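You operate a simulated robot arm through the tools that you are given. There is no shell and no other tool. Be economical: measure what you need, move in short steps, check, and stop when the job is done.

Carry out the task below with a simulated two-armed robot. There is one attempt and no reset: what you move stays moved.

JOB
Put the pink bung on the top step. Take the big white mug on the low shelf of the fittings bench and put it away on the low table shelf. Press the stop button three times. Press the alarm button two times. Put the brown pad on the red ribbed pad. Lift the grate open. Any order will do. Set down upright: big white mug, brown pad.

It is judged by the outcome, as a careful person would: the job done as asked, and still so three seconds after it is handed in. It fails if anything else is knocked over, pushed out of place, dropped, spilled or broken.

ROBOT AND FRAMES
Two 7-joint arms with two-finger parallel grippers on one trunk, on a base that drives. Base frame: it is fixed to the floor where the robot stands at the start and does not move with it; the origin is under the middle of the robot, x ahead of it, y to its left, z up. Units: mm, degrees, N and s.
The left shoulder is at the start at [60, 189, 1203], the right one opposite. Places, roughly: alarm button [-500, 2000, 1100]; big white mug [750, 500, 500]; brown pad (4x4x5 cm) [-1100, 1800, 400]; grate [2000, -1900, 200]; low table shelf [-2600, -2600, 300]; pink bung (3x3x5 cm) [500, 0, 900]; red ribbed pad (6x6x3 cm) [200, 1800, 400]; stop button [0, 2000, 1100]; top step (16x33 cm) [-2980, -620, 560]. Payload 3.43 kg a hand.
Tool frame (each hand has its own): the origin (TCP) lies between the finger pads and is the grasp point; the fingertips stand 30 mm ahead of it; z points along the fingers, y is the line along which they close. The gripper opens to 94 mm. The fingers are 28 mm wide and 10 mm thick; the gripper's body (50 by 96 mm) begins 55 mm behind the TCP.
Orientation is that of the tool frame in the base frame, as a unit quaternion [x, y, z, w]. With the fingers straight down and closing along the base's y, the tool's x points along the base's -x, its y along +y and its z along -z.

CONTROLS
- The arms move only by the tool servo_tool. It takes "left_deltas", "right_deltas" or both (then of equal length, played together; a hand with none holds still); each is a list of rows, each a list of 3 entries, a list of its own where there are three numbers: the turn, a rotation vector about the tool's x, y, z in degrees, then the shift along the tool's x, y, z in mm, then the opening in per cent of the stroke, from 0 (shut) to 100 (fully open). In form: [[[wx, wy, wz], [x, y, z], jaw], ...]. A call has 1 to 10 rows; each row shifts and turns the commanded pose from where the row before left it, along the tool's axes as they then stand. A row lasts 0.2 s, in which the tool goes at most 50 mm and 8.6 degrees; a call with a longer step from one row to the next is refused whole, and so is a gripper value outside its range. A pose out of reach is approached as far as the arm can. The call stops where the force on the tool passes 40 N (or 10 N more than at its start, if that is more) or the arm is blocked; 0.2 s more then pass. Each finger travels about 153 mm/s and halts on what it meets, pressing with about 35 N; the grip force reading is that of the motor and also rises with nothing between the fingers. The clock runs only during rows and for 0.2 s after the last one: add rows that do not move to give the fingers time. It gives the time, the measured TCP pose, the force on the tool (base axes), the opening and the grip force at its end, in the units of the frame above (readings bear some noise), with the torque about the TCP (base axes, N m) and any sound that the robot's microphone picked up, and new pictures: "views" is both (left out), scene, wrist or none (wrist: the cameras of the hands that moved).
- Cameras (640 x 400 px; columns grow to the right, rows downward): "scene" is now at [6.6, 12.1, 1741.3]; the picture's right is [0.16, -0.99, 0.00], its down [-0.84, -0.13, -0.52] and it looks along [0.51, 0.08, -0.85] (base axes); focal length 260 px, centre (320, 200). "left" rides on the left gripper at [76, -14, -103] in its tool frame; the picture's right is [0.18, 0.98, 0.00], its down [-0.75, 0.14, -0.64] and it looks along [-0.63, 0.12, 0.77] (tool axes); focal length 243 px, centre (320, 200). "right" rides on the right gripper at [76, 14, -102] in its tool frame; the picture's right is [-0.18, 0.98, 0.00], its down [-0.75, -0.14, -0.64] and it looks along [-0.63, -0.12, 0.77] (tool axes); focal length 243 px, centre (320, 200). There is no depth. A picture from a camera that has moved, and an enlarged one, comes with that camera's place and axes in the base frame and with its lens.
- move_column(by): slides the trunk up (or, below 0, down) by that many mm; the arms and the scene camera ride with it, the base frame stays. It gives what a move gives, with no picture.
- drive_base(legs): drives the robot by 1 to 6 legs, each [ahead, left, turn to the left] in mm, mm and degrees, along the robot's own axes; the way and the turn of a leg run together, so that a leg with both is an arc; at most 1500 mm and 180 degrees a leg. The arms and the cameras ride along, it lands a little off, and it stops where it bumps. It gives what a move gives, and a new picture of the scene camera.
- aim_head(pan, tilt): turns the head with the scene camera to pan (to the left, within 86 degrees either way) and tilt (down, from -29 to 69), counted from straight ahead of the robot. It gives what a move gives, and a new picture of the scene camera.
- zoom(camera, box): a new picture of the part [left, top, right, bottom] of that camera's present view, enlarged. It takes no simulated time.
- sign_off(): hands the job in; it is judged then, once.

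Work in short steps. Places have to be worked out from the pictures, the camera data and where the tool is seen: move nearer, look again, correct. Check each grasp and each placing, and mend what went wrong. You have 165 turns and 260 pictures in all, those below and enlarged ones among them. Open the grippers and draw the arms clear of the work before you hand the job in, unless the task says otherwise; then end with one line.

The tools are called after "Request:" as name(argument=value, ...) on one line, values as JSON. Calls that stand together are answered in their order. servo_tool: Moves the arms, as the interface text tells. Its arguments: {"type":"object","properties":{"left_deltas":{"type":"array"},"right_deltas":{"type":"array"},"views":{"type":"string","enum":["both","scene","wrist","none"]}},"required":[]} The other tools are called the same way: move_column (by) slides the trunk up or down; drive_base (legs) drives the base; aim_head (pan, tilt) turns the head that bears the scene camera; zoom (camera, box) takes an enlarged picture of a part of a camera's view; sign_off () hands the job in.

At the start:

```text
t: 0.0
left_tcp_pos: [462.1, 369.0, 1093.5]
left_tool_rot: [0.0, 1.0, -0.001, 0.001]
left_contact_force: [-0.7, 0.3, -0.4]
left_torque: [-0.01, -0.01, 0.02]
left_opening: 94.1
left_finger_force: 0.1
right_tcp_pos: [286.5, 16.3, 1117.3]
right_tool_rot: [0.0, 1.0, 0.0, -0.001]
right_contact_force: [0.6, 0.1, 0.7]
right_torque: [-0.02, 0.01, -0.01]
right_opening: 94.3
right_finger_force: 0.1
trunk travel left (down, up): [-875.0, 115.0]
robot x, y, heading: [-0.7, -0.1, 0.0]
head pan, tilt: [8.9, 58.7]
```

scene: 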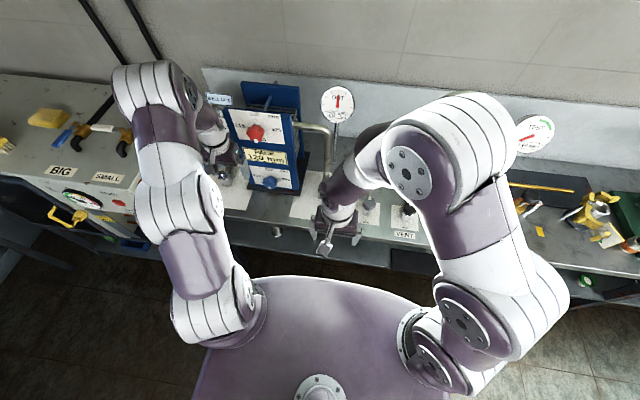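
right: 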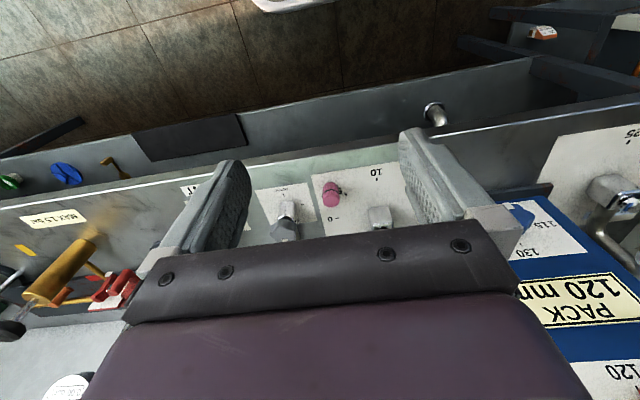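
left: 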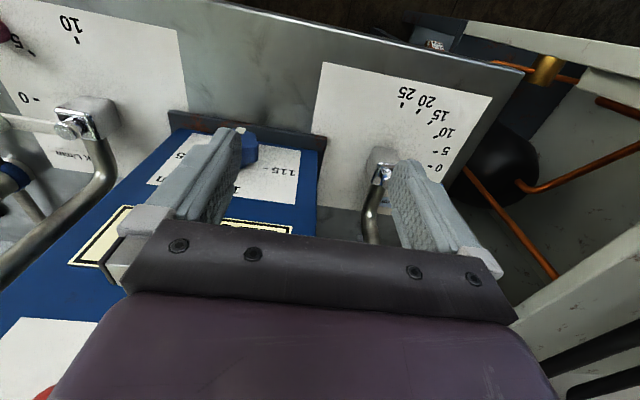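

I'll begin by looking closely at the bung in the right wrist view and getting a wider scene view.

Request:
zoom(camera="right", box=[240, 130, 440, 255])

Request:
aim_head(pan=0, tilt=45)

```text
3.20 times, centred on (340, 192) of right
camera zoom: at [209.2, 30.2, 1219.4], right [0.18, 0.98, 0.0], down [0.75, -0.14, 0.64], along [0.63, -0.12, -0.77], focal length 776 px, centre (256, 224)
```

zoom: 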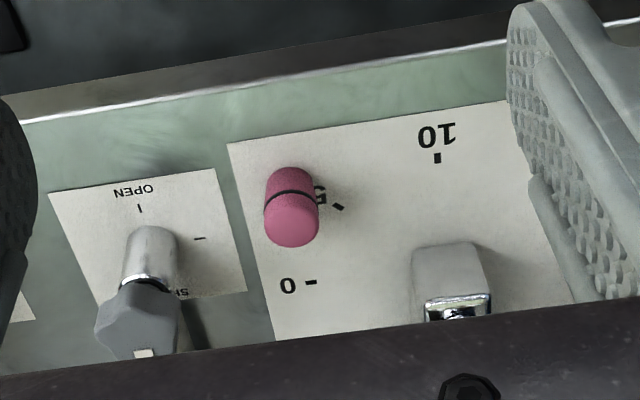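

```text
t: 0.8
left_tcp_pos: [462.8, 369.3, 1092.8]
left_tool_rot: [0.0, 1.0, 0.0, 0.001]
left_contact_force: [0.5, 0.0, 0.4]
left_torque: [0.01, -0.01, 0.01]
left_opening: 94.0
left_finger_force: 0.0
right_tcp_pos: [284.6, 14.4, 1117.0]
right_tool_rot: [0.0, 1.0, 0.0, 0.0]
right_contact_force: [0.3, 0.4, -0.3]
right_torque: [0.02, 0.04, 0.0]
right_opening: 93.9
right_finger_force: 0.1
trunk travel left (down, up): [-875.0, 115.0]
robot x, y, heading: [-0.9, -0.9, 0.1]
head pan, tilt: [0.0, 45.0]
camera scene: at [20.5, 1.6, 1759.2], right [0.0, -1.0, 0.0], down [-0.71, 0.0, -0.71], along [0.71, 0.0, -0.71], focal length 260 px, centre (320, 200)
```

scene: 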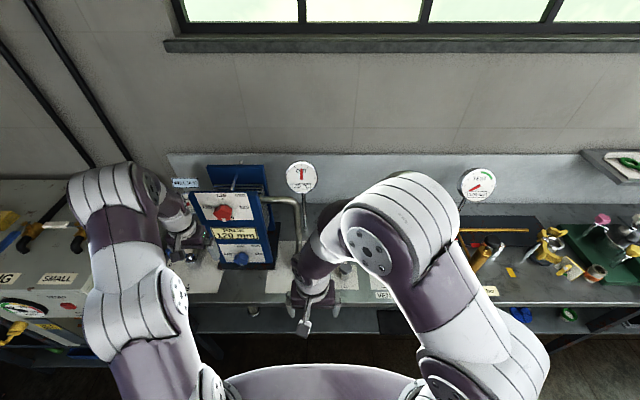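

The bung stands upright near [471, -1, 887]. I move the right hand above it with jaws narrowed, then look again.

Request:
servo_tool(right_deltas=[[[0, 0, 0], [-46, -4, 0], 70], [[0, 0, 0], [-46, -4, 0], 70], [[0, 0, 0], [-46, -4, 10], 70], [[0, 0, 0], [-46, -4, 30], 70], [[0, 0, 0], [0, 0, 30], 70], [[0, 0, 0], [0, 0, 30], 70], [[0, 0, 0], [0, 0, 0], 70]])

```text
refused: row 4 steps farther than a row can; nothing moved
```

Row 4 was too long; same move in shorter rows.

Request:
servo_tool(right_deltas=[[[0, 0, 0], [-46, -4, 0], 70], [[0, 0, 0], [-46, -4, 0], 70], [[0, 0, 0], [-46, -4, 10], 70], [[0, 0, 0], [-46, -4, 10], 70], [[0, 0, 0], [0, 0, 40], 70], [[0, 0, 0], [0, 0, 40], 70], [[0, 0, 0], [0, 0, 0], 70]])

```text
t: 2.4
left_tcp_pos: [462.0, 368.5, 1092.7]
left_tool_rot: [0.0, 1.0, -0.001, 0.001]
left_contact_force: [0.5, -0.4, 0.4]
left_torque: [-0.01, 0.0, 0.0]
left_opening: 94.2
left_finger_force: 0.1
right_tcp_pos: [469.0, -0.6, 1017.2]
right_tool_rot: [0.0, 1.0, 0.0, 0.0]
right_contact_force: [-0.5, 0.2, -0.1]
right_torque: [0.01, 0.01, 0.0]
right_opening: 65.9
right_finger_force: 0.1
trunk travel left (down, up): [-875.0, 115.0]
robot x, y, heading: [2.2, 0.9, 0.1]
head pan, tilt: [0.0, 45.0]
camera scene: at [20.8, 1.3, 1759.2], right [0.0, -1.0, 0.0], down [-0.71, 0.0, -0.71], along [0.71, 0.0, -0.71], focal length 260 px, centre (320, 200)
camera right: at [392.5, 14.5, 1119.8], right [0.18, 0.98, 0.0], down [0.75, -0.14, 0.64], along [0.63, -0.12, -0.77], focal length 243 px, centre (320, 200)
```

scene: 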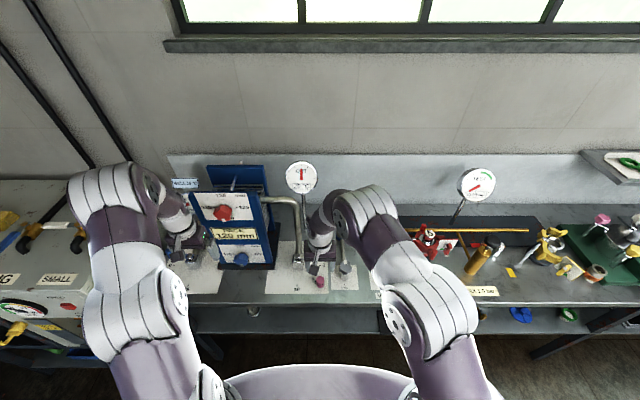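
right: 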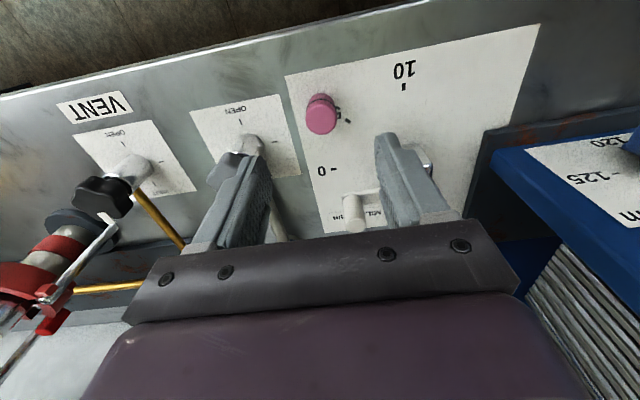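

The bung is at about x 476, y 0. I descend over it to a TCP height of about 925 and check.

Request:
servo_tool(right_deltas=[[[0, 0, 0], [-7, 0, 40], 60], [[0, 0, 0], [0, 0, 40], 60], [[0, 0, 0], [0, 0, 12], 60], [[0, 0, 0], [0, 0, 0], 60]], views="wrist")

```text
t: 3.4
left_tcp_pos: [463.0, 369.1, 1092.2]
left_tool_rot: [0.0, 1.0, 0.0, 0.002]
left_contact_force: [0.0, 0.3, -0.2]
left_torque: [0.01, -0.01, 0.0]
left_opening: 93.9
left_finger_force: 0.1
right_tcp_pos: [477.6, -0.1, 926.2]
right_tool_rot: [0.0, 1.0, 0.001, 0.0]
right_contact_force: [-0.8, 0.2, 0.1]
right_torque: [0.0, -0.03, -0.01]
right_opening: 56.4
right_finger_force: 0.0
trunk travel left (down, up): [-875.0, 115.0]
robot x, y, heading: [4.9, 4.0, -0.1]
head pan, tilt: [0.0, 45.0]
camera right: at [401.2, 14.1, 1028.4], right [0.18, 0.98, 0.0], down [0.75, -0.14, 0.64], along [0.63, -0.12, -0.77], focal length 243 px, centre (320, 200)
```

right: 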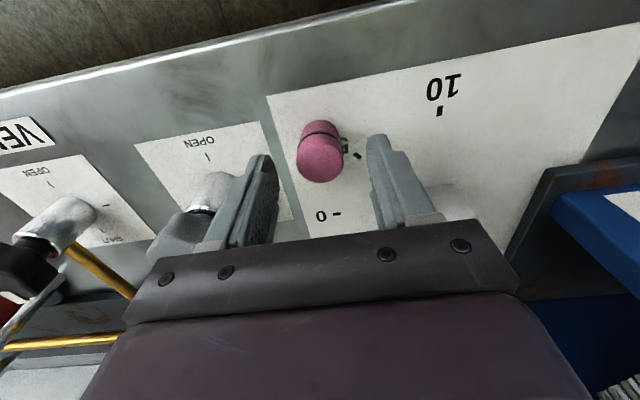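

Top of bung is about z 886. Lower further, in small steps.

Request:
servo_tool(right_deltas=[[[0, 0, 0], [-3, 1, 20], 60], [[0, 0, 0], [0, 0, 20], 60], [[0, 0, 0], [0, 0, 0], 60]], views="wrist")

```text
t: 4.0
left_tcp_pos: [459.3, 368.4, 1094.0]
left_tool_rot: [0.0, 1.0, 0.0, 0.001]
left_contact_force: [0.5, 0.2, -0.6]
left_torque: [0.0, -0.03, 0.0]
left_opening: 94.2
left_finger_force: 0.0
right_tcp_pos: [477.8, 0.2, 890.0]
right_tool_rot: [0.0, 1.0, -0.001, -0.002]
right_contact_force: [-7.7, -0.9, 10.6]
right_torque: [0.3, 0.09, 0.13]
right_opening: 56.1
right_finger_force: 0.0
trunk travel left (down, up): [-875.0, 115.0]
robot x, y, heading: [-1.0, 0.1, 0.2]
head pan, tilt: [0.0, 45.0]
stopped in row 3 (right hand): the force on the tool passed its limit at 51 N (the readings are from after the stop); the commanded pose is now the measured one
camera right: at [402.4, 15.0, 992.6], right [0.18, 0.98, 0.0], down [0.76, -0.14, 0.64], along [0.63, -0.12, -0.77], focal length 243 px, centre (320, 200)
```

right: 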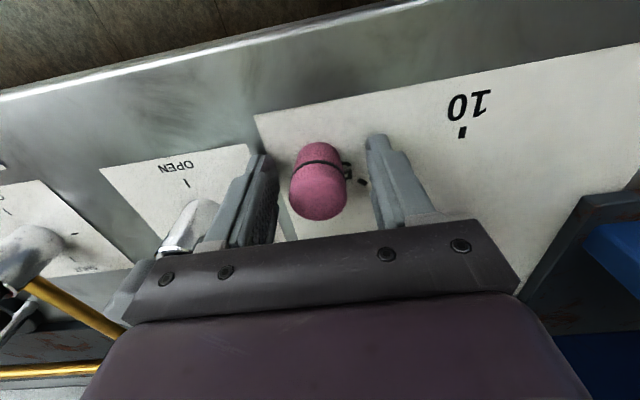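

The fingertips touched the plate at z 860. I raise 4 mm and close on the bung.

Request:
servo_tool(right_deltas=[[[0, 0, 0], [4, 0, -5], 60], [[0, 0, 0], [0, 0, 0], 20], [[0, 0, 0], [0, 0, 0], 20], [[0, 0, 0], [0, 0, 0], 20]], views="wrist")

```text
t: 5.0
left_tcp_pos: [463.3, 368.8, 1093.6]
left_tool_rot: [0.0, 1.0, 0.0, 0.0]
left_contact_force: [-0.6, -0.7, -1.0]
left_torque: [0.01, 0.02, -0.02]
left_opening: 93.7
left_finger_force: 0.1
right_tcp_pos: [475.1, 0.7, 894.3]
right_tool_rot: [0.001, 1.0, 0.0, 0.0]
right_contact_force: [0.3, 0.4, 0.2]
right_torque: [-0.02, 0.01, 0.0]
right_opening: 27.6
right_finger_force: 34.9
trunk travel left (down, up): [-875.0, 115.0]
robot x, y, heading: [0.8, -1.0, -0.1]
head pan, tilt: [0.0, 45.0]
camera right: at [400.1, 15.0, 996.3], right [0.18, 0.98, 0.0], down [0.76, -0.14, 0.64], along [0.63, -0.12, -0.77], focal length 243 px, centre (320, 200)
```

right: 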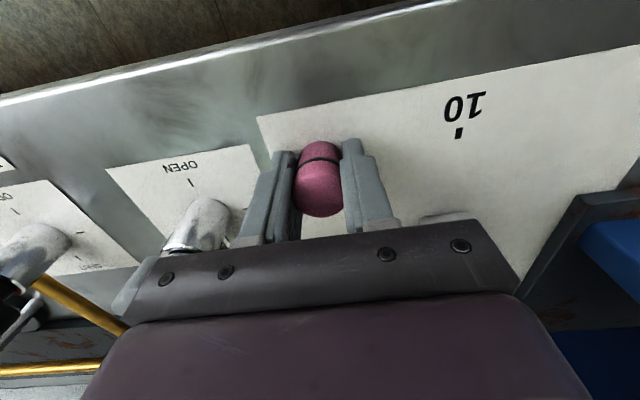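

Gripped at 27.6 mm. I lift it straight up and draw the right arm back.

Request:
servo_tool(right_deltas=[[[0, 0, 0], [0, 0, -30], 15], [[0, 0, 0], [0, 0, -45], 15], [[0, 0, 0], [0, 0, -45], 15], [[0, 0, 0], [0, 0, -45], 15], [[0, 0, 0], [0, 0, -45], 15], [[0, 0, 0], [46, -8, 0], 15], [[0, 0, 0], [46, -8, 0], 15], [[0, 0, 0], [46, -8, 0], 15], [[0, 0, 0], [46, -8, 0], 15]], views="wrist")

Request:
aim_head(pan=30, tilt=55)

```text
t: 7.0
left_tcp_pos: [459.7, 367.3, 1093.8]
left_tool_rot: [0.0, 1.0, -0.001, 0.001]
left_contact_force: [-1.5, -0.1, 0.5]
left_torque: [-0.02, 0.0, -0.02]
left_opening: 93.8
left_finger_force: 0.1
right_tcp_pos: [290.0, -30.9, 1105.1]
right_tool_rot: [0.0, 1.0, 0.001, -0.001]
right_contact_force: [0.0, 0.2, 0.4]
right_torque: [-0.02, -0.01, 0.04]
right_opening: 28.0
right_finger_force: 34.6
trunk travel left (down, up): [-875.0, 115.0]
robot x, y, heading: [-0.1, 0.1, -0.1]
head pan, tilt: [0.0, 45.0]
camera right: at [213.8, -16.9, 1206.9], right [0.18, 0.98, 0.0], down [0.75, -0.14, 0.64], along [0.63, -0.12, -0.77], focal length 243 px, centre (320, 200)
```

right: 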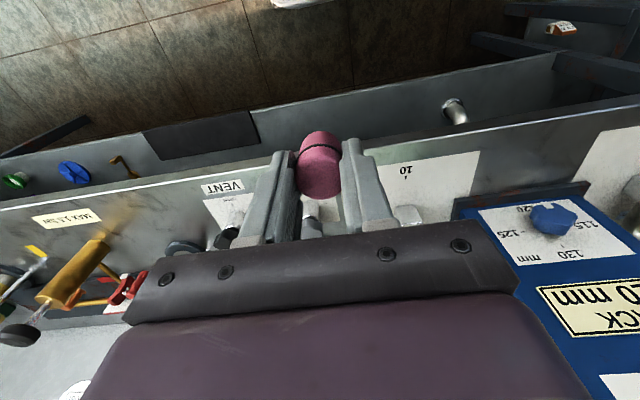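

```text
t: 8.0
left_tcp_pos: [462.4, 368.3, 1093.4]
left_tool_rot: [0.0, 1.0, -0.001, 0.001]
left_contact_force: [-0.1, 0.8, 0.1]
left_torque: [-0.01, -0.01, 0.0]
left_opening: 93.9
left_finger_force: 0.2
right_tcp_pos: [292.8, -30.9, 1103.6]
right_tool_rot: [0.0, 1.0, -0.002, 0.0]
right_contact_force: [0.3, 0.0, -0.9]
right_torque: [-0.04, 0.0, 0.01]
right_opening: 27.8
right_finger_force: 35.5
trunk travel left (down, up): [-875.0, 115.0]
robot x, y, heading: [0.1, -0.0, 0.1]
head pan, tilt: [30.0, 55.0]
camera scene: at [2.1, 37.5, 1745.8], right [0.5, -0.87, 0.0], down [-0.71, -0.41, -0.57], along [0.5, 0.29, -0.82], focal length 260 px, centre (320, 200)
```

scene: 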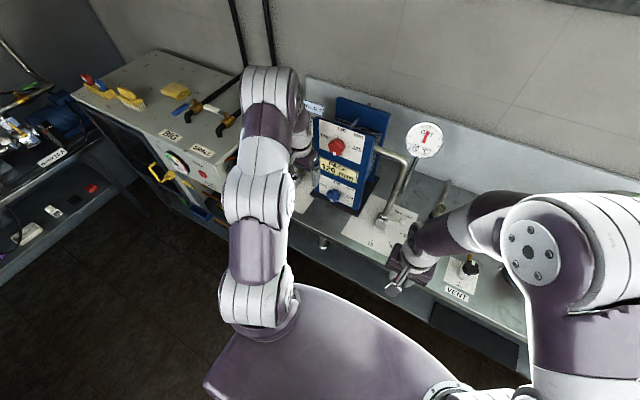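

Bung is held. I back the robot off the bench so I can lower the trunk and look at the low shelf.

Request:
drive_base(legs=[[-550, 0, 0]])

Request:
move_column(by=-450)

Request:
aim_head(pan=22, tilt=30)

```text
t: 11.1
left_tcp_pos: [-85.0, 369.4, 1092.4]
left_tool_rot: [0.001, 1.0, 0.0, 0.0]
left_contact_force: [0.2, 0.0, 0.7]
left_torque: [0.01, 0.04, 0.0]
left_opening: 94.0
left_finger_force: 0.0
right_tcp_pos: [-254.1, -30.7, 1103.9]
right_tool_rot: [0.0, 1.0, -0.001, -0.002]
right_contact_force: [0.4, 0.1, 0.0]
right_torque: [0.03, 0.0, -0.01]
right_opening: 27.9
right_finger_force: 35.1
trunk travel left (down, up): [-875.0, 115.0]
robot x, y, heading: [-550.0, 0.1, -0.0]
head pan, tilt: [30.0, 55.0]
camera scene: at [-545.0, 37.4, 1745.8], right [0.5, -0.87, 0.0], down [-0.71, -0.41, -0.57], along [0.5, 0.29, -0.82], focal length 260 px, centre (320, 200)
```

scene: 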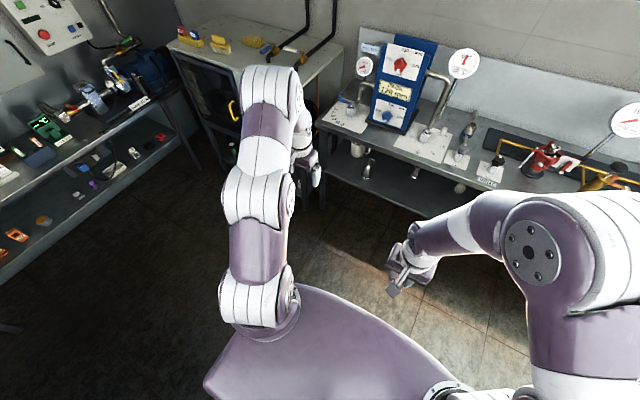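

```text
refused: -450 is not a number from -400 to 400
```

```text
t: 12.0
left_tcp_pos: [-87.8, 369.3, 1093.2]
left_tool_rot: [0.0, 1.0, 0.0, 0.001]
left_contact_force: [-0.5, 0.0, -0.7]
left_torque: [-0.01, -0.02, -0.01]
left_opening: 94.0
left_finger_force: 0.2
right_tcp_pos: [-254.7, -31.1, 1104.2]
right_tool_rot: [-0.001, 1.0, 0.0, -0.001]
right_contact_force: [0.2, 0.2, 0.1]
right_torque: [0.0, 0.03, 0.01]
right_opening: 28.0
right_finger_force: 35.3
trunk travel left (down, up): [-875.0, 115.0]
robot x, y, heading: [-545.9, -1.1, 0.1]
head pan, tilt: [22.0, 30.0]
camera scene: at [-524.7, 35.2, 1781.8], right [0.38, -0.93, 0.0], down [-0.46, -0.19, -0.87], along [0.8, 0.33, -0.5], focal length 260 px, centre (320, 200)
```

scene: 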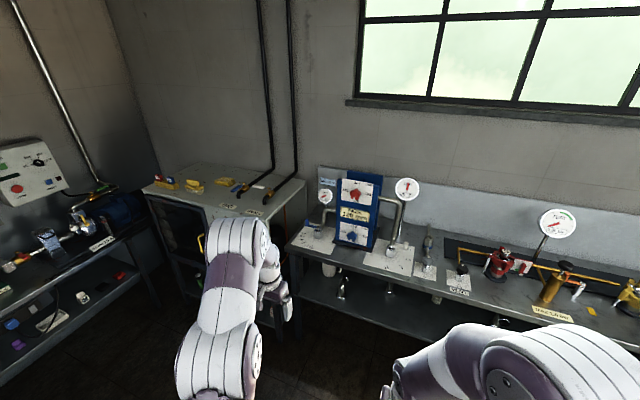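

I see something white under the bench near (330, 270). Lower the trunk and look again.

Request:
move_column(by=-400)

Request:
aim_head(pan=20, tilt=32)

Request:
zoom(camera="scene", box=[240, 150, 440, 275])

```text
t: 15.8
left_tcp_pos: [-86.5, 369.9, 693.5]
left_tool_rot: [0.0, 1.0, 0.001, 0.001]
left_contact_force: [0.5, 0.3, 0.2]
left_torque: [0.03, 0.0, 0.03]
left_opening: 93.9
left_finger_force: 0.1
right_tcp_pos: [-255.8, -31.2, 704.9]
right_tool_rot: [-0.001, 1.0, -0.001, -0.001]
right_contact_force: [0.6, -0.1, -0.2]
right_torque: [0.0, 0.02, 0.02]
right_opening: 27.9
right_finger_force: 34.6
trunk travel left (down, up): [-475.0, 515.0]
robot x, y, heading: [-551.2, 0.8, 0.2]
head pan, tilt: [22.0, 30.0]
```

```text
t: 16.4
left_tcp_pos: [-86.9, 368.8, 692.9]
left_tool_rot: [0.0, 1.0, 0.0, 0.001]
left_contact_force: [0.1, -0.3, -0.1]
left_torque: [0.01, 0.03, 0.0]
left_opening: 94.1
left_finger_force: 0.0
right_tcp_pos: [-255.6, -31.3, 704.4]
right_tool_rot: [-0.002, 1.0, 0.0, 0.0]
right_contact_force: [-0.7, 0.5, -0.8]
right_torque: [-0.02, -0.01, 0.01]
right_opening: 27.6
right_finger_force: 35.3
trunk travel left (down, up): [-475.0, 515.0]
robot x, y, heading: [-544.8, 2.5, 0.2]
head pan, tilt: [20.0, 32.0]
camera scene: at [-524.4, 31.9, 1378.7], right [0.34, -0.94, 0.0], down [-0.5, -0.18, -0.85], along [0.8, 0.29, -0.53], focal length 260 px, centre (320, 200)
```

scene: 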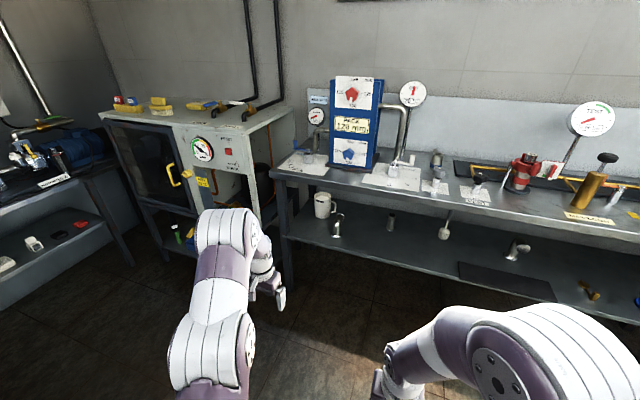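

```text
3.20 times, centred on (340, 212) of scene
camera zoom: at [-524.4, 31.9, 1378.7], right [0.34, -0.94, 0.0], down [-0.5, -0.18, -0.85], along [0.8, 0.29, -0.53], focal length 834 px, centre (256, 160)
```

zoom: 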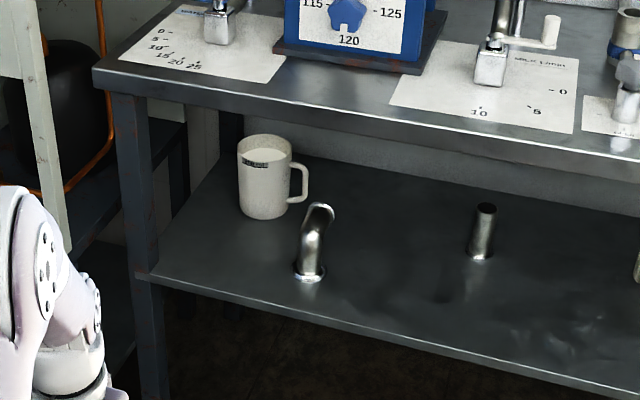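

The mug stands near [750, 478] on the shelf at z ≈ 430, handle toward the robot's right, with a bent pipe stub in front of it near [590, 335]. I'll lower the trunk a bit more and tilt the left hand to point forward-down about 40°, in free space.

Request:
move_column(by=-200)

Request:
servo_tool(left_deltas=[[[0, -8.4, 0], [0, 0, 0], 100], [[0, -8.4, 0], [0, 0, 0], 100], [[0, -8.4, 0], [0, 0, 0], 100], [[0, -8.4, 0], [0, 0, 0], 100], [[0, -8.4, 0], [0, 0, 0], 100], [[0, -8.4, 0], [0, 0, 0], 100], [[0, 0, 0], [0, 0, 0], 100]], views="wrist")

```text
t: 18.6
left_tcp_pos: [-87.8, 368.9, 492.6]
left_tool_rot: [0.0, 1.0, -0.001, 0.001]
left_contact_force: [1.0, -0.4, 1.0]
left_torque: [0.01, 0.0, -0.03]
left_opening: 93.9
left_finger_force: 0.1
right_tcp_pos: [-256.2, -30.5, 504.4]
right_tool_rot: [-0.001, 1.0, 0.0, -0.001]
right_contact_force: [-0.5, -0.2, -0.5]
right_torque: [-0.01, 0.01, 0.01]
right_opening: 28.0
right_finger_force: 35.0
trunk travel left (down, up): [-275.0, 715.0]
robot x, y, heading: [-545.9, -2.2, 0.2]
head pan, tilt: [20.0, 32.0]
```

```text
t: 20.2
left_tcp_pos: [-87.5, 368.1, 493.2]
left_tool_rot: [0.0, 0.904, 0.0, 0.428]
left_contact_force: [0.2, 0.0, -0.3]
left_torque: [-0.02, -0.01, 0.03]
left_opening: 93.9
left_finger_force: 0.1
right_tcp_pos: [-254.7, -30.7, 504.0]
right_tool_rot: [-0.001, 1.0, -0.001, -0.002]
right_contact_force: [-0.3, 0.5, -0.6]
right_torque: [0.0, -0.02, 0.0]
right_opening: 27.8
right_finger_force: 34.8
trunk travel left (down, up): [-275.0, 715.0]
robot x, y, heading: [-546.6, 0.4, 0.0]
head pan, tilt: [20.0, 32.0]
camera left: at [-213.9, 355.4, 499.3], right [-0.12, 0.98, -0.14], down [-0.02, 0.14, 0.99], along [0.99, 0.12, 0.0], focal length 243 px, centre (320, 200)
```

left: 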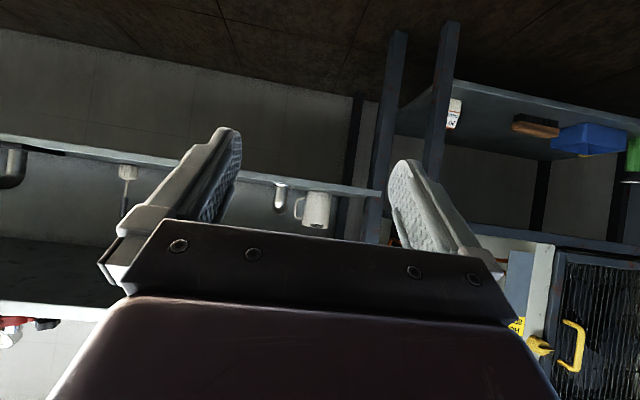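

The wrist view (upside down) shows the mug on the shelf. Zoom to measure it.

Request:
zoom(camera="left", box=[250, 160, 378, 240])

```text
5.00 times, centred on (314, 200) of left
camera zoom: at [-213.9, 355.4, 499.3], right [-0.12, 0.98, -0.14], down [-0.02, 0.14, 0.99], along [0.99, 0.12, 0.0], focal length 1213 px, centre (350, 200)
```

zoom: 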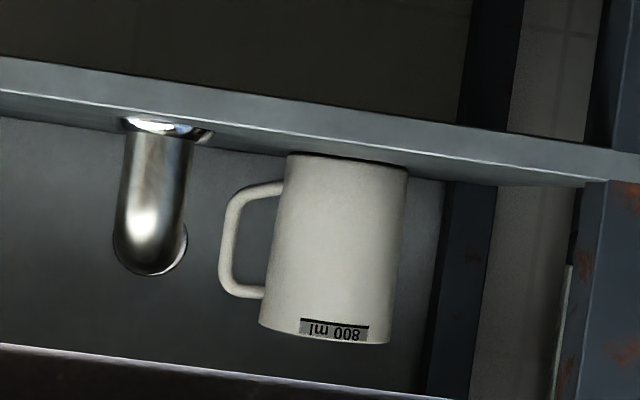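

The mug is an 800 ml one about 93 mm wide – too close to the jaw opening, so I'll take its handle. I check the arm elbows in the scene view before driving under the bench.

Request:
aim_head(pan=10, tilt=50)

```text
t: 21.0
left_tcp_pos: [-87.1, 368.4, 493.7]
left_tool_rot: [0.0, 0.904, 0.0, 0.427]
left_contact_force: [0.3, 0.1, 0.3]
left_torque: [0.01, -0.03, 0.02]
left_opening: 94.0
left_finger_force: 0.0
right_tcp_pos: [-255.7, -31.5, 504.1]
right_tool_rot: [0.0, 1.0, -0.001, -0.001]
right_contact_force: [0.1, -0.1, -0.5]
right_torque: [0.02, 0.0, -0.03]
right_opening: 27.5
right_finger_force: 34.7
trunk travel left (down, up): [-275.0, 715.0]
robot x, y, heading: [-549.3, -1.3, 0.0]
head pan, tilt: [10.0, 50.0]
camera scene: at [-532.7, 14.6, 1152.4], right [0.18, -0.98, 0.0], down [-0.75, -0.13, -0.64], along [0.63, 0.11, -0.77], focal length 260 px, centre (320, 200)
```

scene: 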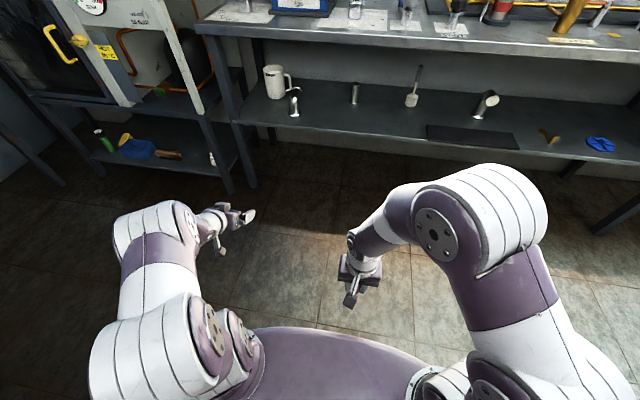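

Left arm folds low and outboard; the right elbow sits at about +310 ahead. I'll lower the trunk 130 mm more and drive forward 510, staying short of the bench.

Request:
move_column(by=-130)

Request:
drive_base(legs=[[510, 0, 0]])

Request:
servo_tool(left_deltas=[[[0, 0, 0], [-30, 0, -35], 100], [[0, 0, 0], [-30, 0, -35], 100], [[0, 0, 0], [-25, 0, 0], 60], [[0, 0, 0], [-25, 0, 0], 60], [[0, 0, 0], [-25, 0, 0], 60], [[0, 0, 0], [0, 0, 0], 60]])

```text
t: 22.6
left_tcp_pos: [-87.4, 368.5, 363.0]
left_tool_rot: [-0.001, 0.904, 0.0, 0.427]
left_contact_force: [-0.2, -0.3, 1.1]
left_torque: [-0.01, 0.0, 0.03]
left_opening: 94.2
left_finger_force: 0.2
right_tcp_pos: [-255.8, -31.3, 375.1]
right_tool_rot: [0.0, 1.0, -0.001, -0.002]
right_contact_force: [-0.3, -0.2, 0.0]
right_torque: [0.02, -0.01, 0.02]
right_opening: 27.8
right_finger_force: 35.3
trunk travel left (down, up): [-145.0, 845.0]
robot x, y, heading: [-546.4, -2.3, 0.2]
head pan, tilt: [10.0, 50.0]
```

```text
t: 25.6
left_tcp_pos: [415.3, 369.8, 362.6]
left_tool_rot: [-0.001, 0.904, 0.0, 0.427]
left_contact_force: [0.3, 0.2, -1.2]
left_torque: [-0.01, -0.03, 0.01]
left_opening: 94.0
left_finger_force: 0.0
right_tcp_pos: [246.3, -31.1, 374.9]
right_tool_rot: [-0.002, 1.0, 0.0, -0.001]
right_contact_force: [-1.1, 0.3, -0.4]
right_torque: [0.04, -0.04, 0.0]
right_opening: 27.7
right_finger_force: 34.5
trunk travel left (down, up): [-145.0, 845.0]
robot x, y, heading: [-44.0, -0.2, 0.0]
head pan, tilt: [10.0, 50.0]
camera scene: at [-30.5, 15.1, 1022.3], right [0.17, -0.98, 0.0], down [-0.75, -0.13, -0.64], along [0.63, 0.11, -0.77], focal length 260 px, centre (320, 200)
```

scene: 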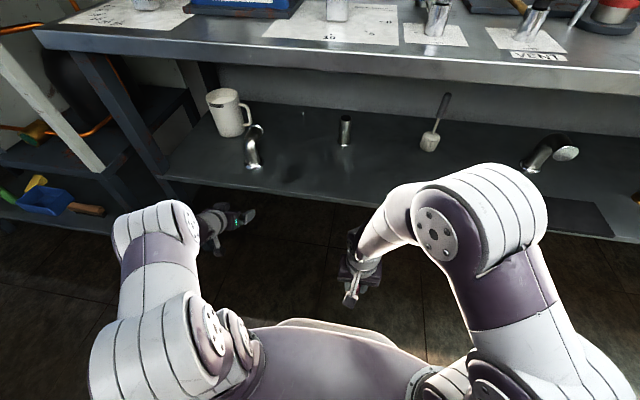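

```text
t: 26.4
left_tcp_pos: [407.6, 370.3, 464.8]
left_tool_rot: [-0.002, 0.909, 0.0, 0.416]
left_contact_force: [-4.0, 0.2, 1.9]
left_torque: [0.01, -0.02, -0.15]
left_opening: 56.4
left_finger_force: 0.0
right_tcp_pos: [245.8, -31.2, 374.1]
right_tool_rot: [-0.001, 1.0, 0.0, 0.0]
right_contact_force: [0.6, 0.4, -0.5]
right_torque: [-0.01, -0.01, 0.0]
right_opening: 27.9
right_finger_force: 34.9
trunk travel left (down, up): [-145.0, 845.0]
robot x, y, heading: [-45.1, 1.4, 0.2]
head pan, tilt: [10.0, 50.0]
stopped in row 4 (left hand): the force on the tool passed its limit at 58 N (the readings are from after the stop); the commanded pose is now the measured one
camera scene: at [-31.3, 14.8, 1022.4], right [0.18, -0.98, 0.0], down [-0.75, -0.13, -0.64], along [0.63, 0.11, -0.77], focal length 260 px, centre (320, 200)
camera left: at [280.8, 355.4, 474.2], right [-0.12, 0.98, -0.14], down [0.01, 0.14, 0.99], along [0.99, 0.12, -0.02], focal length 243 px, centre (320, 200)
```

scene: 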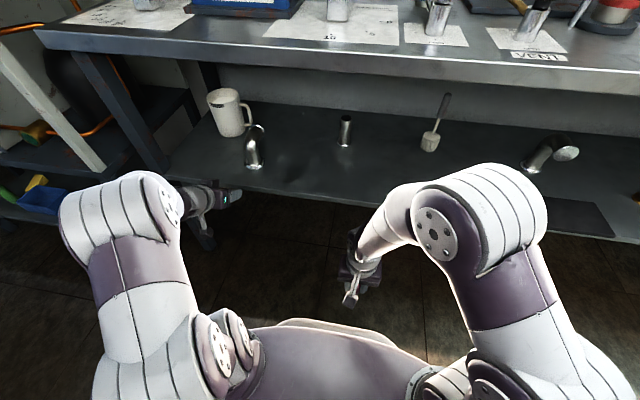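
left: 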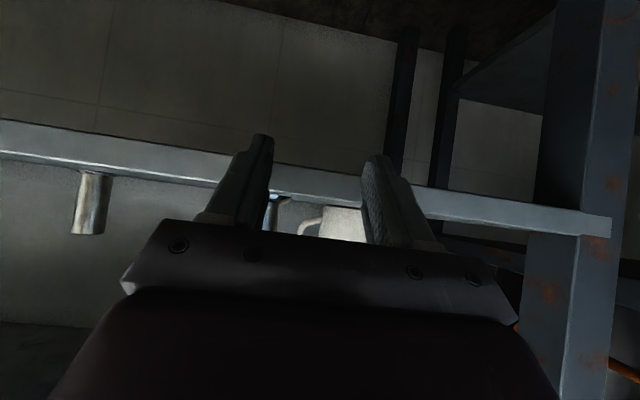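

The fingertips brushed the shelf's front edge from below. I back off 50 mm, then raise the hand above shelf level.

Request:
servo_tool(left_deltas=[[[0, 0, 0], [32, 0, -37], 60], [[0, 0, 0], [16, 0, -19], 60], [[0, 0, 0], [-34, 0, -29], 60], [[0, 0, 0], [-34, 0, -29], 60], [[0, 0, 0], [-34, 0, -29], 60], [[0, 0, 0], [0, 0, 0], 60]])

```text
t: 27.8
left_tcp_pos: [335.5, 365.9, 601.5]
left_tool_rot: [-0.001, 0.909, -0.002, 0.417]
left_contact_force: [-0.4, -0.3, 0.8]
left_torque: [-0.01, -0.01, -0.03]
left_opening: 56.5
left_finger_force: 0.1
right_tcp_pos: [246.4, -29.1, 374.2]
right_tool_rot: [-0.002, 1.0, -0.001, 0.0]
right_contact_force: [1.0, 0.1, -1.0]
right_torque: [0.01, 0.0, -0.01]
right_opening: 27.7
right_finger_force: 34.7
trunk travel left (down, up): [-145.0, 845.0]
robot x, y, heading: [-44.3, 1.6, 0.2]
head pan, tilt: [10.0, 50.0]
camera scene: at [-30.9, 15.0, 1022.3], right [0.18, -0.98, 0.0], down [-0.75, -0.13, -0.64], along [0.63, 0.11, -0.77], focal length 260 px, centre (320, 200)
camera left: at [208.3, 353.7, 610.1], right [-0.12, 0.98, -0.14], down [0.01, 0.14, 0.99], along [0.99, 0.12, -0.02], focal length 243 px, centre (320, 200)
```

scene: 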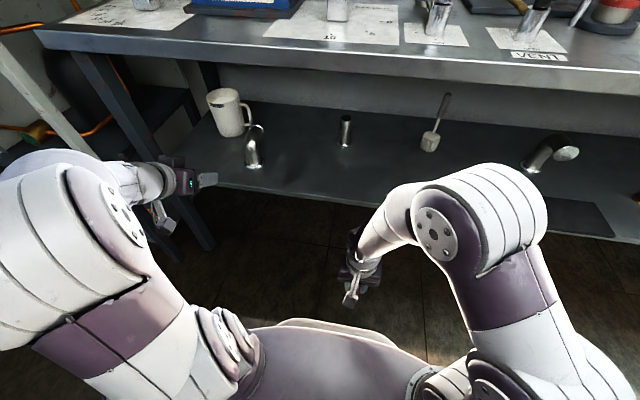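
left: 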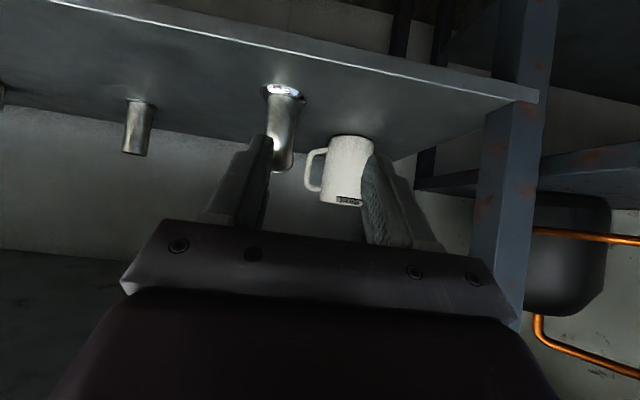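

Refined: mug base near [695, 457], pipe stub at [545, 323]. Zoom on the handle.

Request:
zoom(camera="left", box=[270, 120, 398, 220])

Request:
zoom(camera="scene", box=[180, 70, 308, 180])

```text
4.00 times, centred on (334, 170) of left
camera zoom: at [208.3, 353.7, 610.1], right [-0.12, 0.98, -0.14], down [0.01, 0.14, 0.99], along [0.99, 0.12, -0.02], focal length 970 px, centre (264, 320)
```

zoom: 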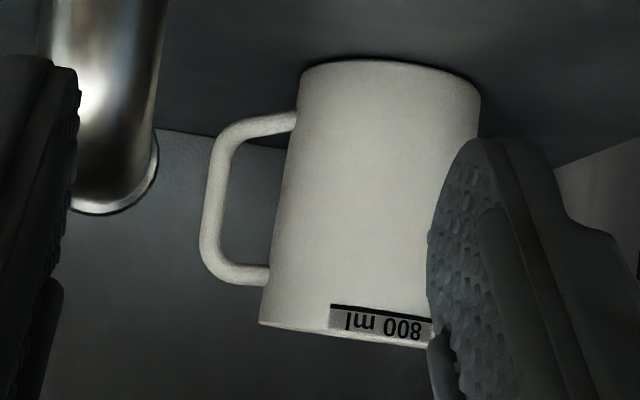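

```text
3.64 times, centred on (244, 125) of scene
camera zoom: at [-30.9, 15.0, 1022.3], right [0.18, -0.98, 0.0], down [-0.75, -0.13, -0.64], along [0.63, 0.11, -0.77], focal length 947 px, centre (596, 473)
```

zoom: 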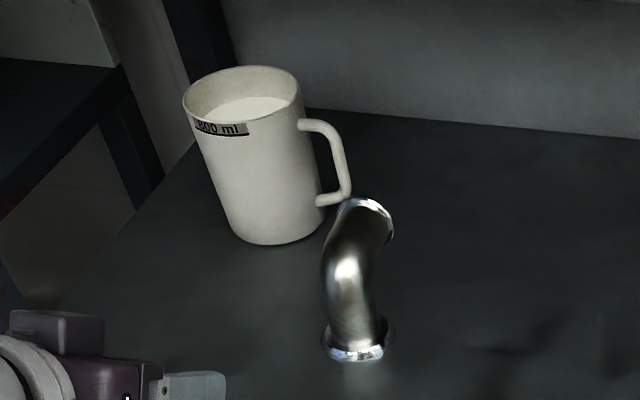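

Handle bar is at about y = 380, x ≈ 700, loop z 510–574; wall at y 412. I steepen the tool to ~52° down, set the jaw to ~26 mm and advance partway at z ≈ 600.

Request:
servo_tool(left_deltas=[[[0, 5.6, 0], [0, 0, 0], 27], [[0, 5.6, 0], [0, 0, 0], 27], [[0, 0, 0], [-35.5, 2.8, 27.7], 27], [[0, 0, 0], [-35.5, 2.8, 27.7], 27], [[0, 0, 0], [-35.5, 2.8, 27.7], 27], [[0, 0, 0], [-35.5, 2.8, 27.7], 27], [[0, 0, 0], [-35.5, 2.8, 27.7], 27], [[0, 0, 0], [0, 0, 0], 27]])

```text
t: 29.6
left_tcp_pos: [564.3, 382.7, 600.8]
left_tool_rot: [-0.001, 0.946, 0.0, 0.325]
left_contact_force: [0.7, -0.7, 1.0]
left_torque: [0.05, -0.02, 0.0]
left_opening: 25.4
left_finger_force: 0.0
right_tcp_pos: [246.4, -29.6, 375.3]
right_tool_rot: [-0.001, 1.0, -0.001, -0.002]
right_contact_force: [-0.1, -0.3, -0.6]
right_torque: [-0.01, -0.01, 0.04]
right_opening: 27.9
right_finger_force: 34.8
trunk travel left (down, up): [-145.0, 845.0]
robot x, y, heading: [-46.1, 2.0, -0.1]
head pan, tilt: [10.0, 50.0]
camera scene: at [-30.6, 15.1, 1022.3], right [0.18, -0.98, 0.0], down [-0.75, -0.13, -0.64], along [0.63, 0.11, -0.77], focal length 260 px, centre (320, 200)
camera left: at [441.6, 369.7, 632.6], right [-0.15, 0.98, -0.12], down [0.2, 0.14, 0.97], along [0.97, 0.12, -0.22], focal length 243 px, centre (320, 200)
```

scene: 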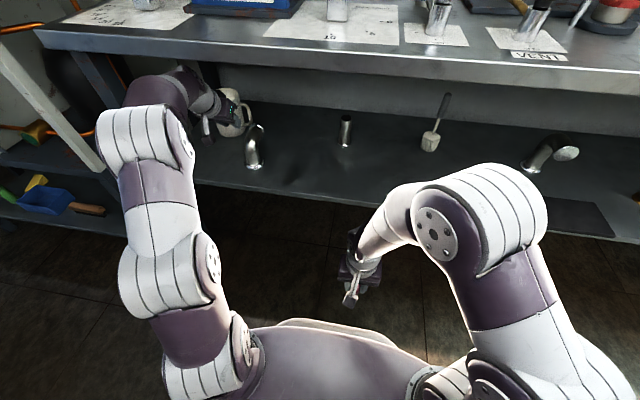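
left: 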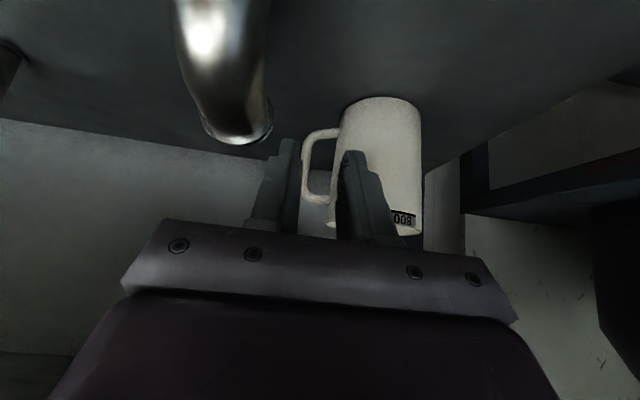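

Alignment in y looks right (bar ≈ 383, TCP 382.7). I lower 45 and advance 60, then check the fingers against the loop.

Request:
servo_tool(left_deltas=[[[0, 0, 0], [-9.8, 0, 36.2], 27], [[0, 0, 0], [-9.8, 0, 36.2], 27], [[0, 0, 0], [0, 0, 0], 27]], views="wrist")

Request:
zoom(camera="left", box=[220, 60, 460, 260])

```text
t: 30.4
left_tcp_pos: [623.4, 382.7, 554.0]
left_tool_rot: [-0.001, 0.946, 0.0, 0.325]
left_contact_force: [0.9, -0.3, 1.2]
left_torque: [0.0, 0.05, -0.01]
left_opening: 25.4
left_finger_force: 0.1
right_tcp_pos: [246.9, -29.4, 373.6]
right_tool_rot: [-0.001, 1.0, -0.001, -0.003]
right_contact_force: [0.0, -0.8, 0.1]
right_torque: [0.03, -0.03, -0.01]
right_opening: 27.9
right_finger_force: 34.9
trunk travel left (down, up): [-145.0, 845.0]
robot x, y, heading: [-47.4, -1.5, 0.1]
head pan, tilt: [10.0, 50.0]
camera left: at [500.8, 368.8, 587.1], right [-0.15, 0.98, -0.12], down [0.2, 0.14, 0.97], along [0.97, 0.12, -0.22], focal length 243 px, centre (320, 200)
```

left: 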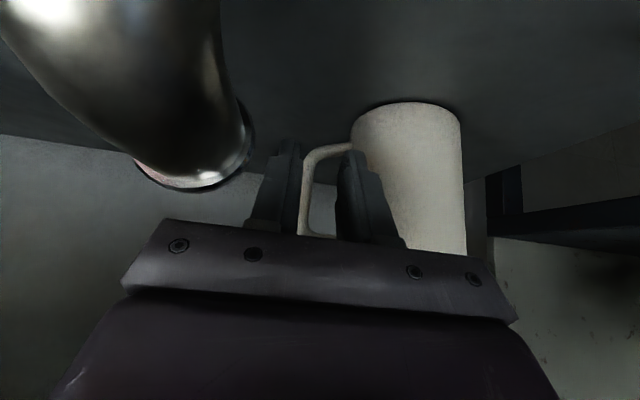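

```text
2.00 times, centred on (340, 160) of left
camera zoom: at [500.8, 368.8, 587.1], right [-0.15, 0.98, -0.12], down [0.2, 0.14, 0.97], along [0.97, 0.12, -0.22], focal length 485 px, centre (280, 280)
```

zoom: 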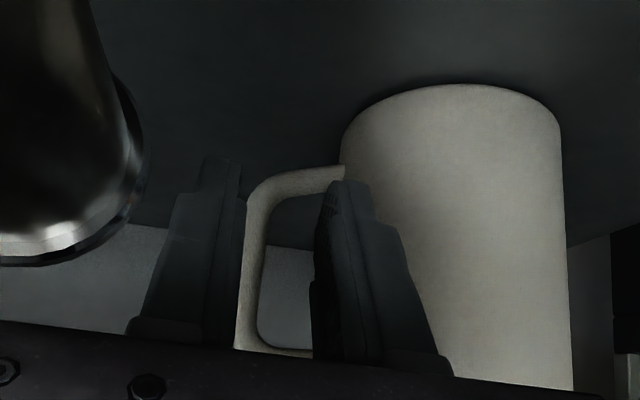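

Good alignment. Advance 66 mm at constant height in three slow rows.

Request:
servo_tool(left_deltas=[[[0, 0, 0], [-17.3, -1, 13.6], 26], [[0, 0, 0], [-17.3, -0.5, 13.6], 26], [[0, 0, 0], [-17.3, 0, 13.6], 26], [[0, 0, 0], [0, 0, 0], 26]])

Request:
zoom(camera="left", box=[220, 60, 460, 260])

```text
t: 31.4
left_tcp_pos: [681.8, 378.3, 552.4]
left_tool_rot: [0.0, 0.945, 0.0, 0.327]
left_contact_force: [-2.8, 1.1, 4.7]
left_torque: [0.12, 0.02, 0.05]
left_opening: 24.0
left_finger_force: 0.1
left hand out of reach, approached as far as the arm can: row 3
right_tcp_pos: [246.6, -29.7, 374.9]
right_tool_rot: [-0.002, 1.0, 0.001, -0.001]
right_contact_force: [0.8, 0.8, 0.4]
right_torque: [-0.05, 0.01, -0.02]
right_opening: 28.0
right_finger_force: 34.8
trunk travel left (down, up): [-145.0, 845.0]
robot x, y, heading: [-43.2, -0.0, -0.0]
head pan, tilt: [10.0, 50.0]
camera scene: at [-31.4, 15.0, 1022.4], right [0.18, -0.98, 0.0], down [-0.75, -0.13, -0.64], along [0.63, 0.11, -0.77], focal length 260 px, centre (320, 200)
camera left: at [557.9, 364.9, 585.8], right [-0.15, 0.98, -0.11], down [0.2, 0.14, 0.97], along [0.97, 0.12, -0.21], focal length 243 px, centre (320, 200)
```

scene: 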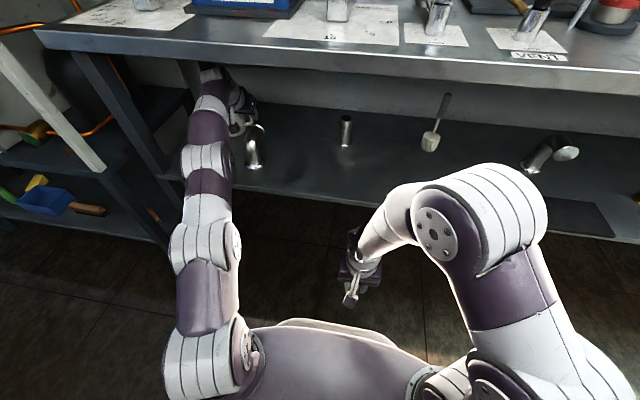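
left: 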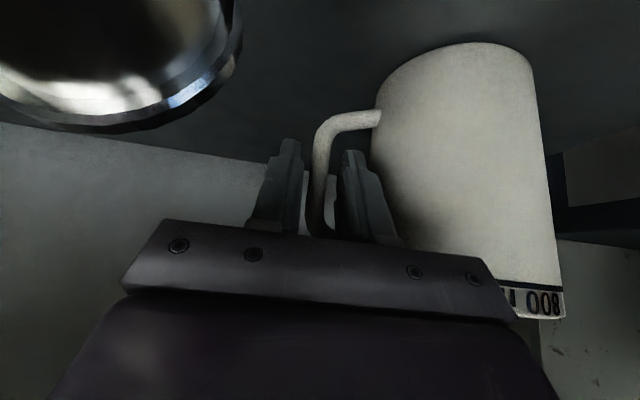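

```text
2.00 times, centred on (340, 160) of left
camera zoom: at [557.9, 364.9, 585.8], right [-0.15, 0.98, -0.11], down [0.2, 0.14, 0.97], along [0.97, 0.12, -0.21], focal length 485 px, centre (280, 280)
```

zoom: 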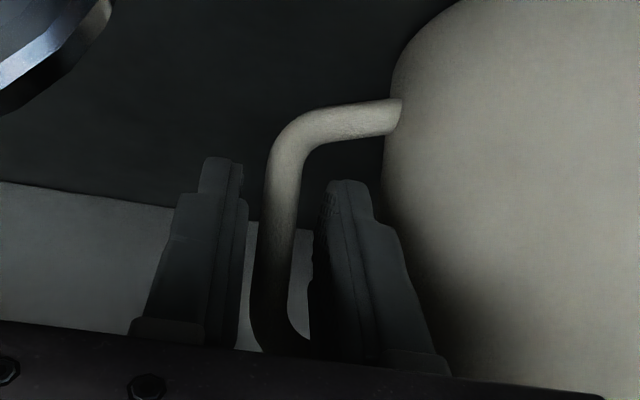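

The arm is at full stretch. I back the hand out 100 mm, drive forward 85 mm, and re-approach with a bent arm.

Request:
servo_tool(left_deltas=[[[0, 0, 0], [26, 0, -20.5], 27], [[0, 0, 0], [26, 0, -20.5], 27], [[0, 0, 0], [26, 0, -20.5], 27], [[0, 0, 0], [0, 0, 0], 27]], views="none")

Request:
drive_base(legs=[[80, 0, 0]])

Request:
zoom(camera="left", box=[220, 60, 460, 260])

```text
t: 32.4
left_tcp_pos: [578.7, 378.0, 551.8]
left_tool_rot: [-0.001, 0.946, -0.001, 0.325]
left_contact_force: [-0.2, -0.2, 0.4]
left_torque: [-0.01, 0.02, -0.02]
left_opening: 25.4
left_finger_force: 0.0
right_tcp_pos: [246.0, -30.0, 374.2]
right_tool_rot: [-0.002, 1.0, -0.001, -0.001]
right_contact_force: [-0.5, -0.2, -0.8]
right_torque: [-0.02, -0.02, 0.0]
right_opening: 27.5
right_finger_force: 35.5
trunk travel left (down, up): [-145.0, 845.0]
robot x, y, heading: [-47.9, -1.3, 0.3]
head pan, tilt: [10.0, 50.0]
```

```text
t: 33.5
left_tcp_pos: [657.5, 377.6, 552.4]
left_tool_rot: [-0.001, 0.946, -0.001, 0.326]
left_contact_force: [1.1, -0.8, -0.1]
left_torque: [0.0, 0.0, -0.03]
left_opening: 24.9
left_finger_force: 0.1
right_tcp_pos: [324.5, -30.8, 374.2]
right_tool_rot: [-0.001, 1.0, -0.001, -0.001]
right_contact_force: [-0.1, 1.1, 0.1]
right_torque: [0.01, 0.01, 0.03]
right_opening: 27.4
right_finger_force: 34.9
trunk travel left (down, up): [-145.0, 845.0]
robot x, y, heading: [32.4, 1.0, 0.0]
head pan, tilt: [10.0, 50.0]
camera scene: at [48.2, 15.3, 1022.3], right [0.18, -0.98, 0.0], down [-0.75, -0.13, -0.64], along [0.63, 0.11, -0.77], focal length 260 px, centre (320, 200)
```

scene: 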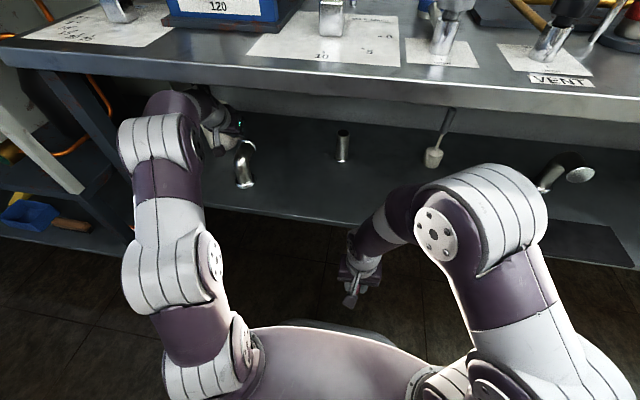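

```text
2.00 times, centred on (340, 160) of left
camera zoom: at [536.2, 364.5, 585.4], right [-0.15, 0.98, -0.12], down [0.2, 0.14, 0.97], along [0.97, 0.12, -0.22], focal length 485 px, centre (280, 280)
```

zoom: 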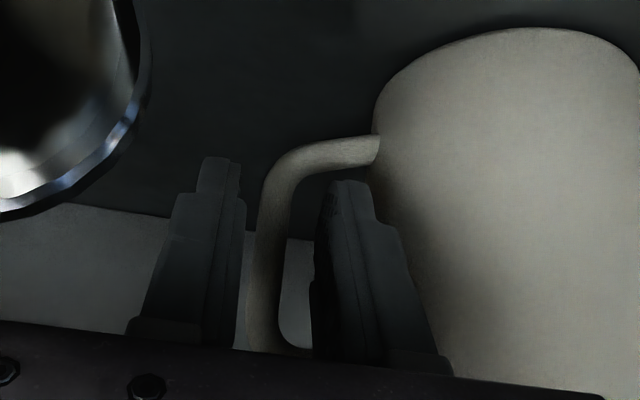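

Aligned (bar y ≈ 379, TCP 377.6). Advance the last 32 mm, then close.

Request:
servo_tool(left_deltas=[[[0, 0, 0], [-13.8, 0.5, 8.3], 26], [[0, 0, 0], [-13.8, 0.5, 8.3], 26], [[0, 0, 0], [0, 0, 0], 26]], views="none")

Request:
zoom(camera="left", box=[220, 60, 460, 260])

```text
t: 34.3
left_tcp_pos: [691.5, 376.8, 555.0]
left_tool_rot: [0.0, 0.945, -0.001, 0.326]
left_contact_force: [-1.2, 0.1, 1.3]
left_torque: [0.1, -0.04, 0.09]
left_opening: 24.2
left_finger_force: 0.1
right_tcp_pos: [325.5, -30.6, 373.4]
right_tool_rot: [-0.001, 1.0, -0.001, -0.001]
right_contact_force: [0.4, 0.2, -0.7]
right_torque: [0.01, -0.02, 0.01]
right_opening: 28.0
right_finger_force: 35.6
trunk travel left (down, up): [-145.0, 845.0]
robot x, y, heading: [32.5, 4.1, 0.0]
head pan, tilt: [10.0, 50.0]
```

```text
2.00 times, centred on (340, 160) of left
camera zoom: at [568.7, 364.4, 589.4], right [-0.15, 0.98, -0.12], down [0.2, 0.14, 0.97], along [0.97, 0.12, -0.22], focal length 485 px, centre (280, 280)
```

zoom: 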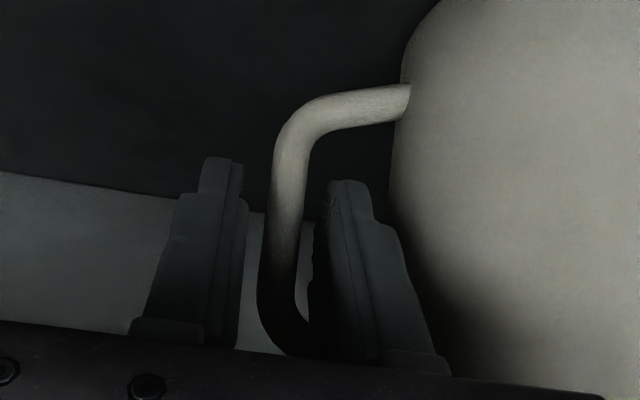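

Bar is between the fingers. Small +3 mm shift in y, then close.

Request:
servo_tool(left_deltas=[[[0, 0, 0], [0, 3, 0], 26], [[0, 0, 0], [0, 0, 0], 12], [[0, 0, 0], [0, 0, 0], 0], [[0, 0, 0], [0, 0, 0], 0]], views="wrist")

```text
t: 35.3
left_tcp_pos: [690.8, 381.1, 556.4]
left_tool_rot: [-0.001, 0.946, 0.0, 0.325]
left_contact_force: [0.7, -1.9, 2.4]
left_torque: [-0.03, -0.08, -0.04]
left_opening: 14.0
left_finger_force: 35.3
right_tcp_pos: [325.0, -29.8, 374.1]
right_tool_rot: [0.0, 1.0, 0.0, -0.001]
right_contact_force: [-1.2, 1.6, 0.9]
right_torque: [0.01, -0.02, -0.02]
right_opening: 27.9
right_finger_force: 35.3
trunk travel left (down, up): [-145.0, 845.0]
robot x, y, heading: [30.9, 1.9, 0.2]
head pan, tilt: [10.0, 50.0]
camera left: at [568.8, 367.5, 589.6], right [-0.15, 0.98, -0.12], down [0.2, 0.14, 0.97], along [0.97, 0.12, -0.22], focal length 243 px, centre (320, 200)
```

left: 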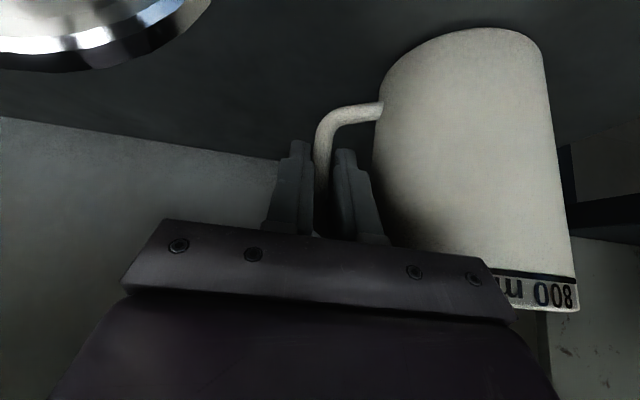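

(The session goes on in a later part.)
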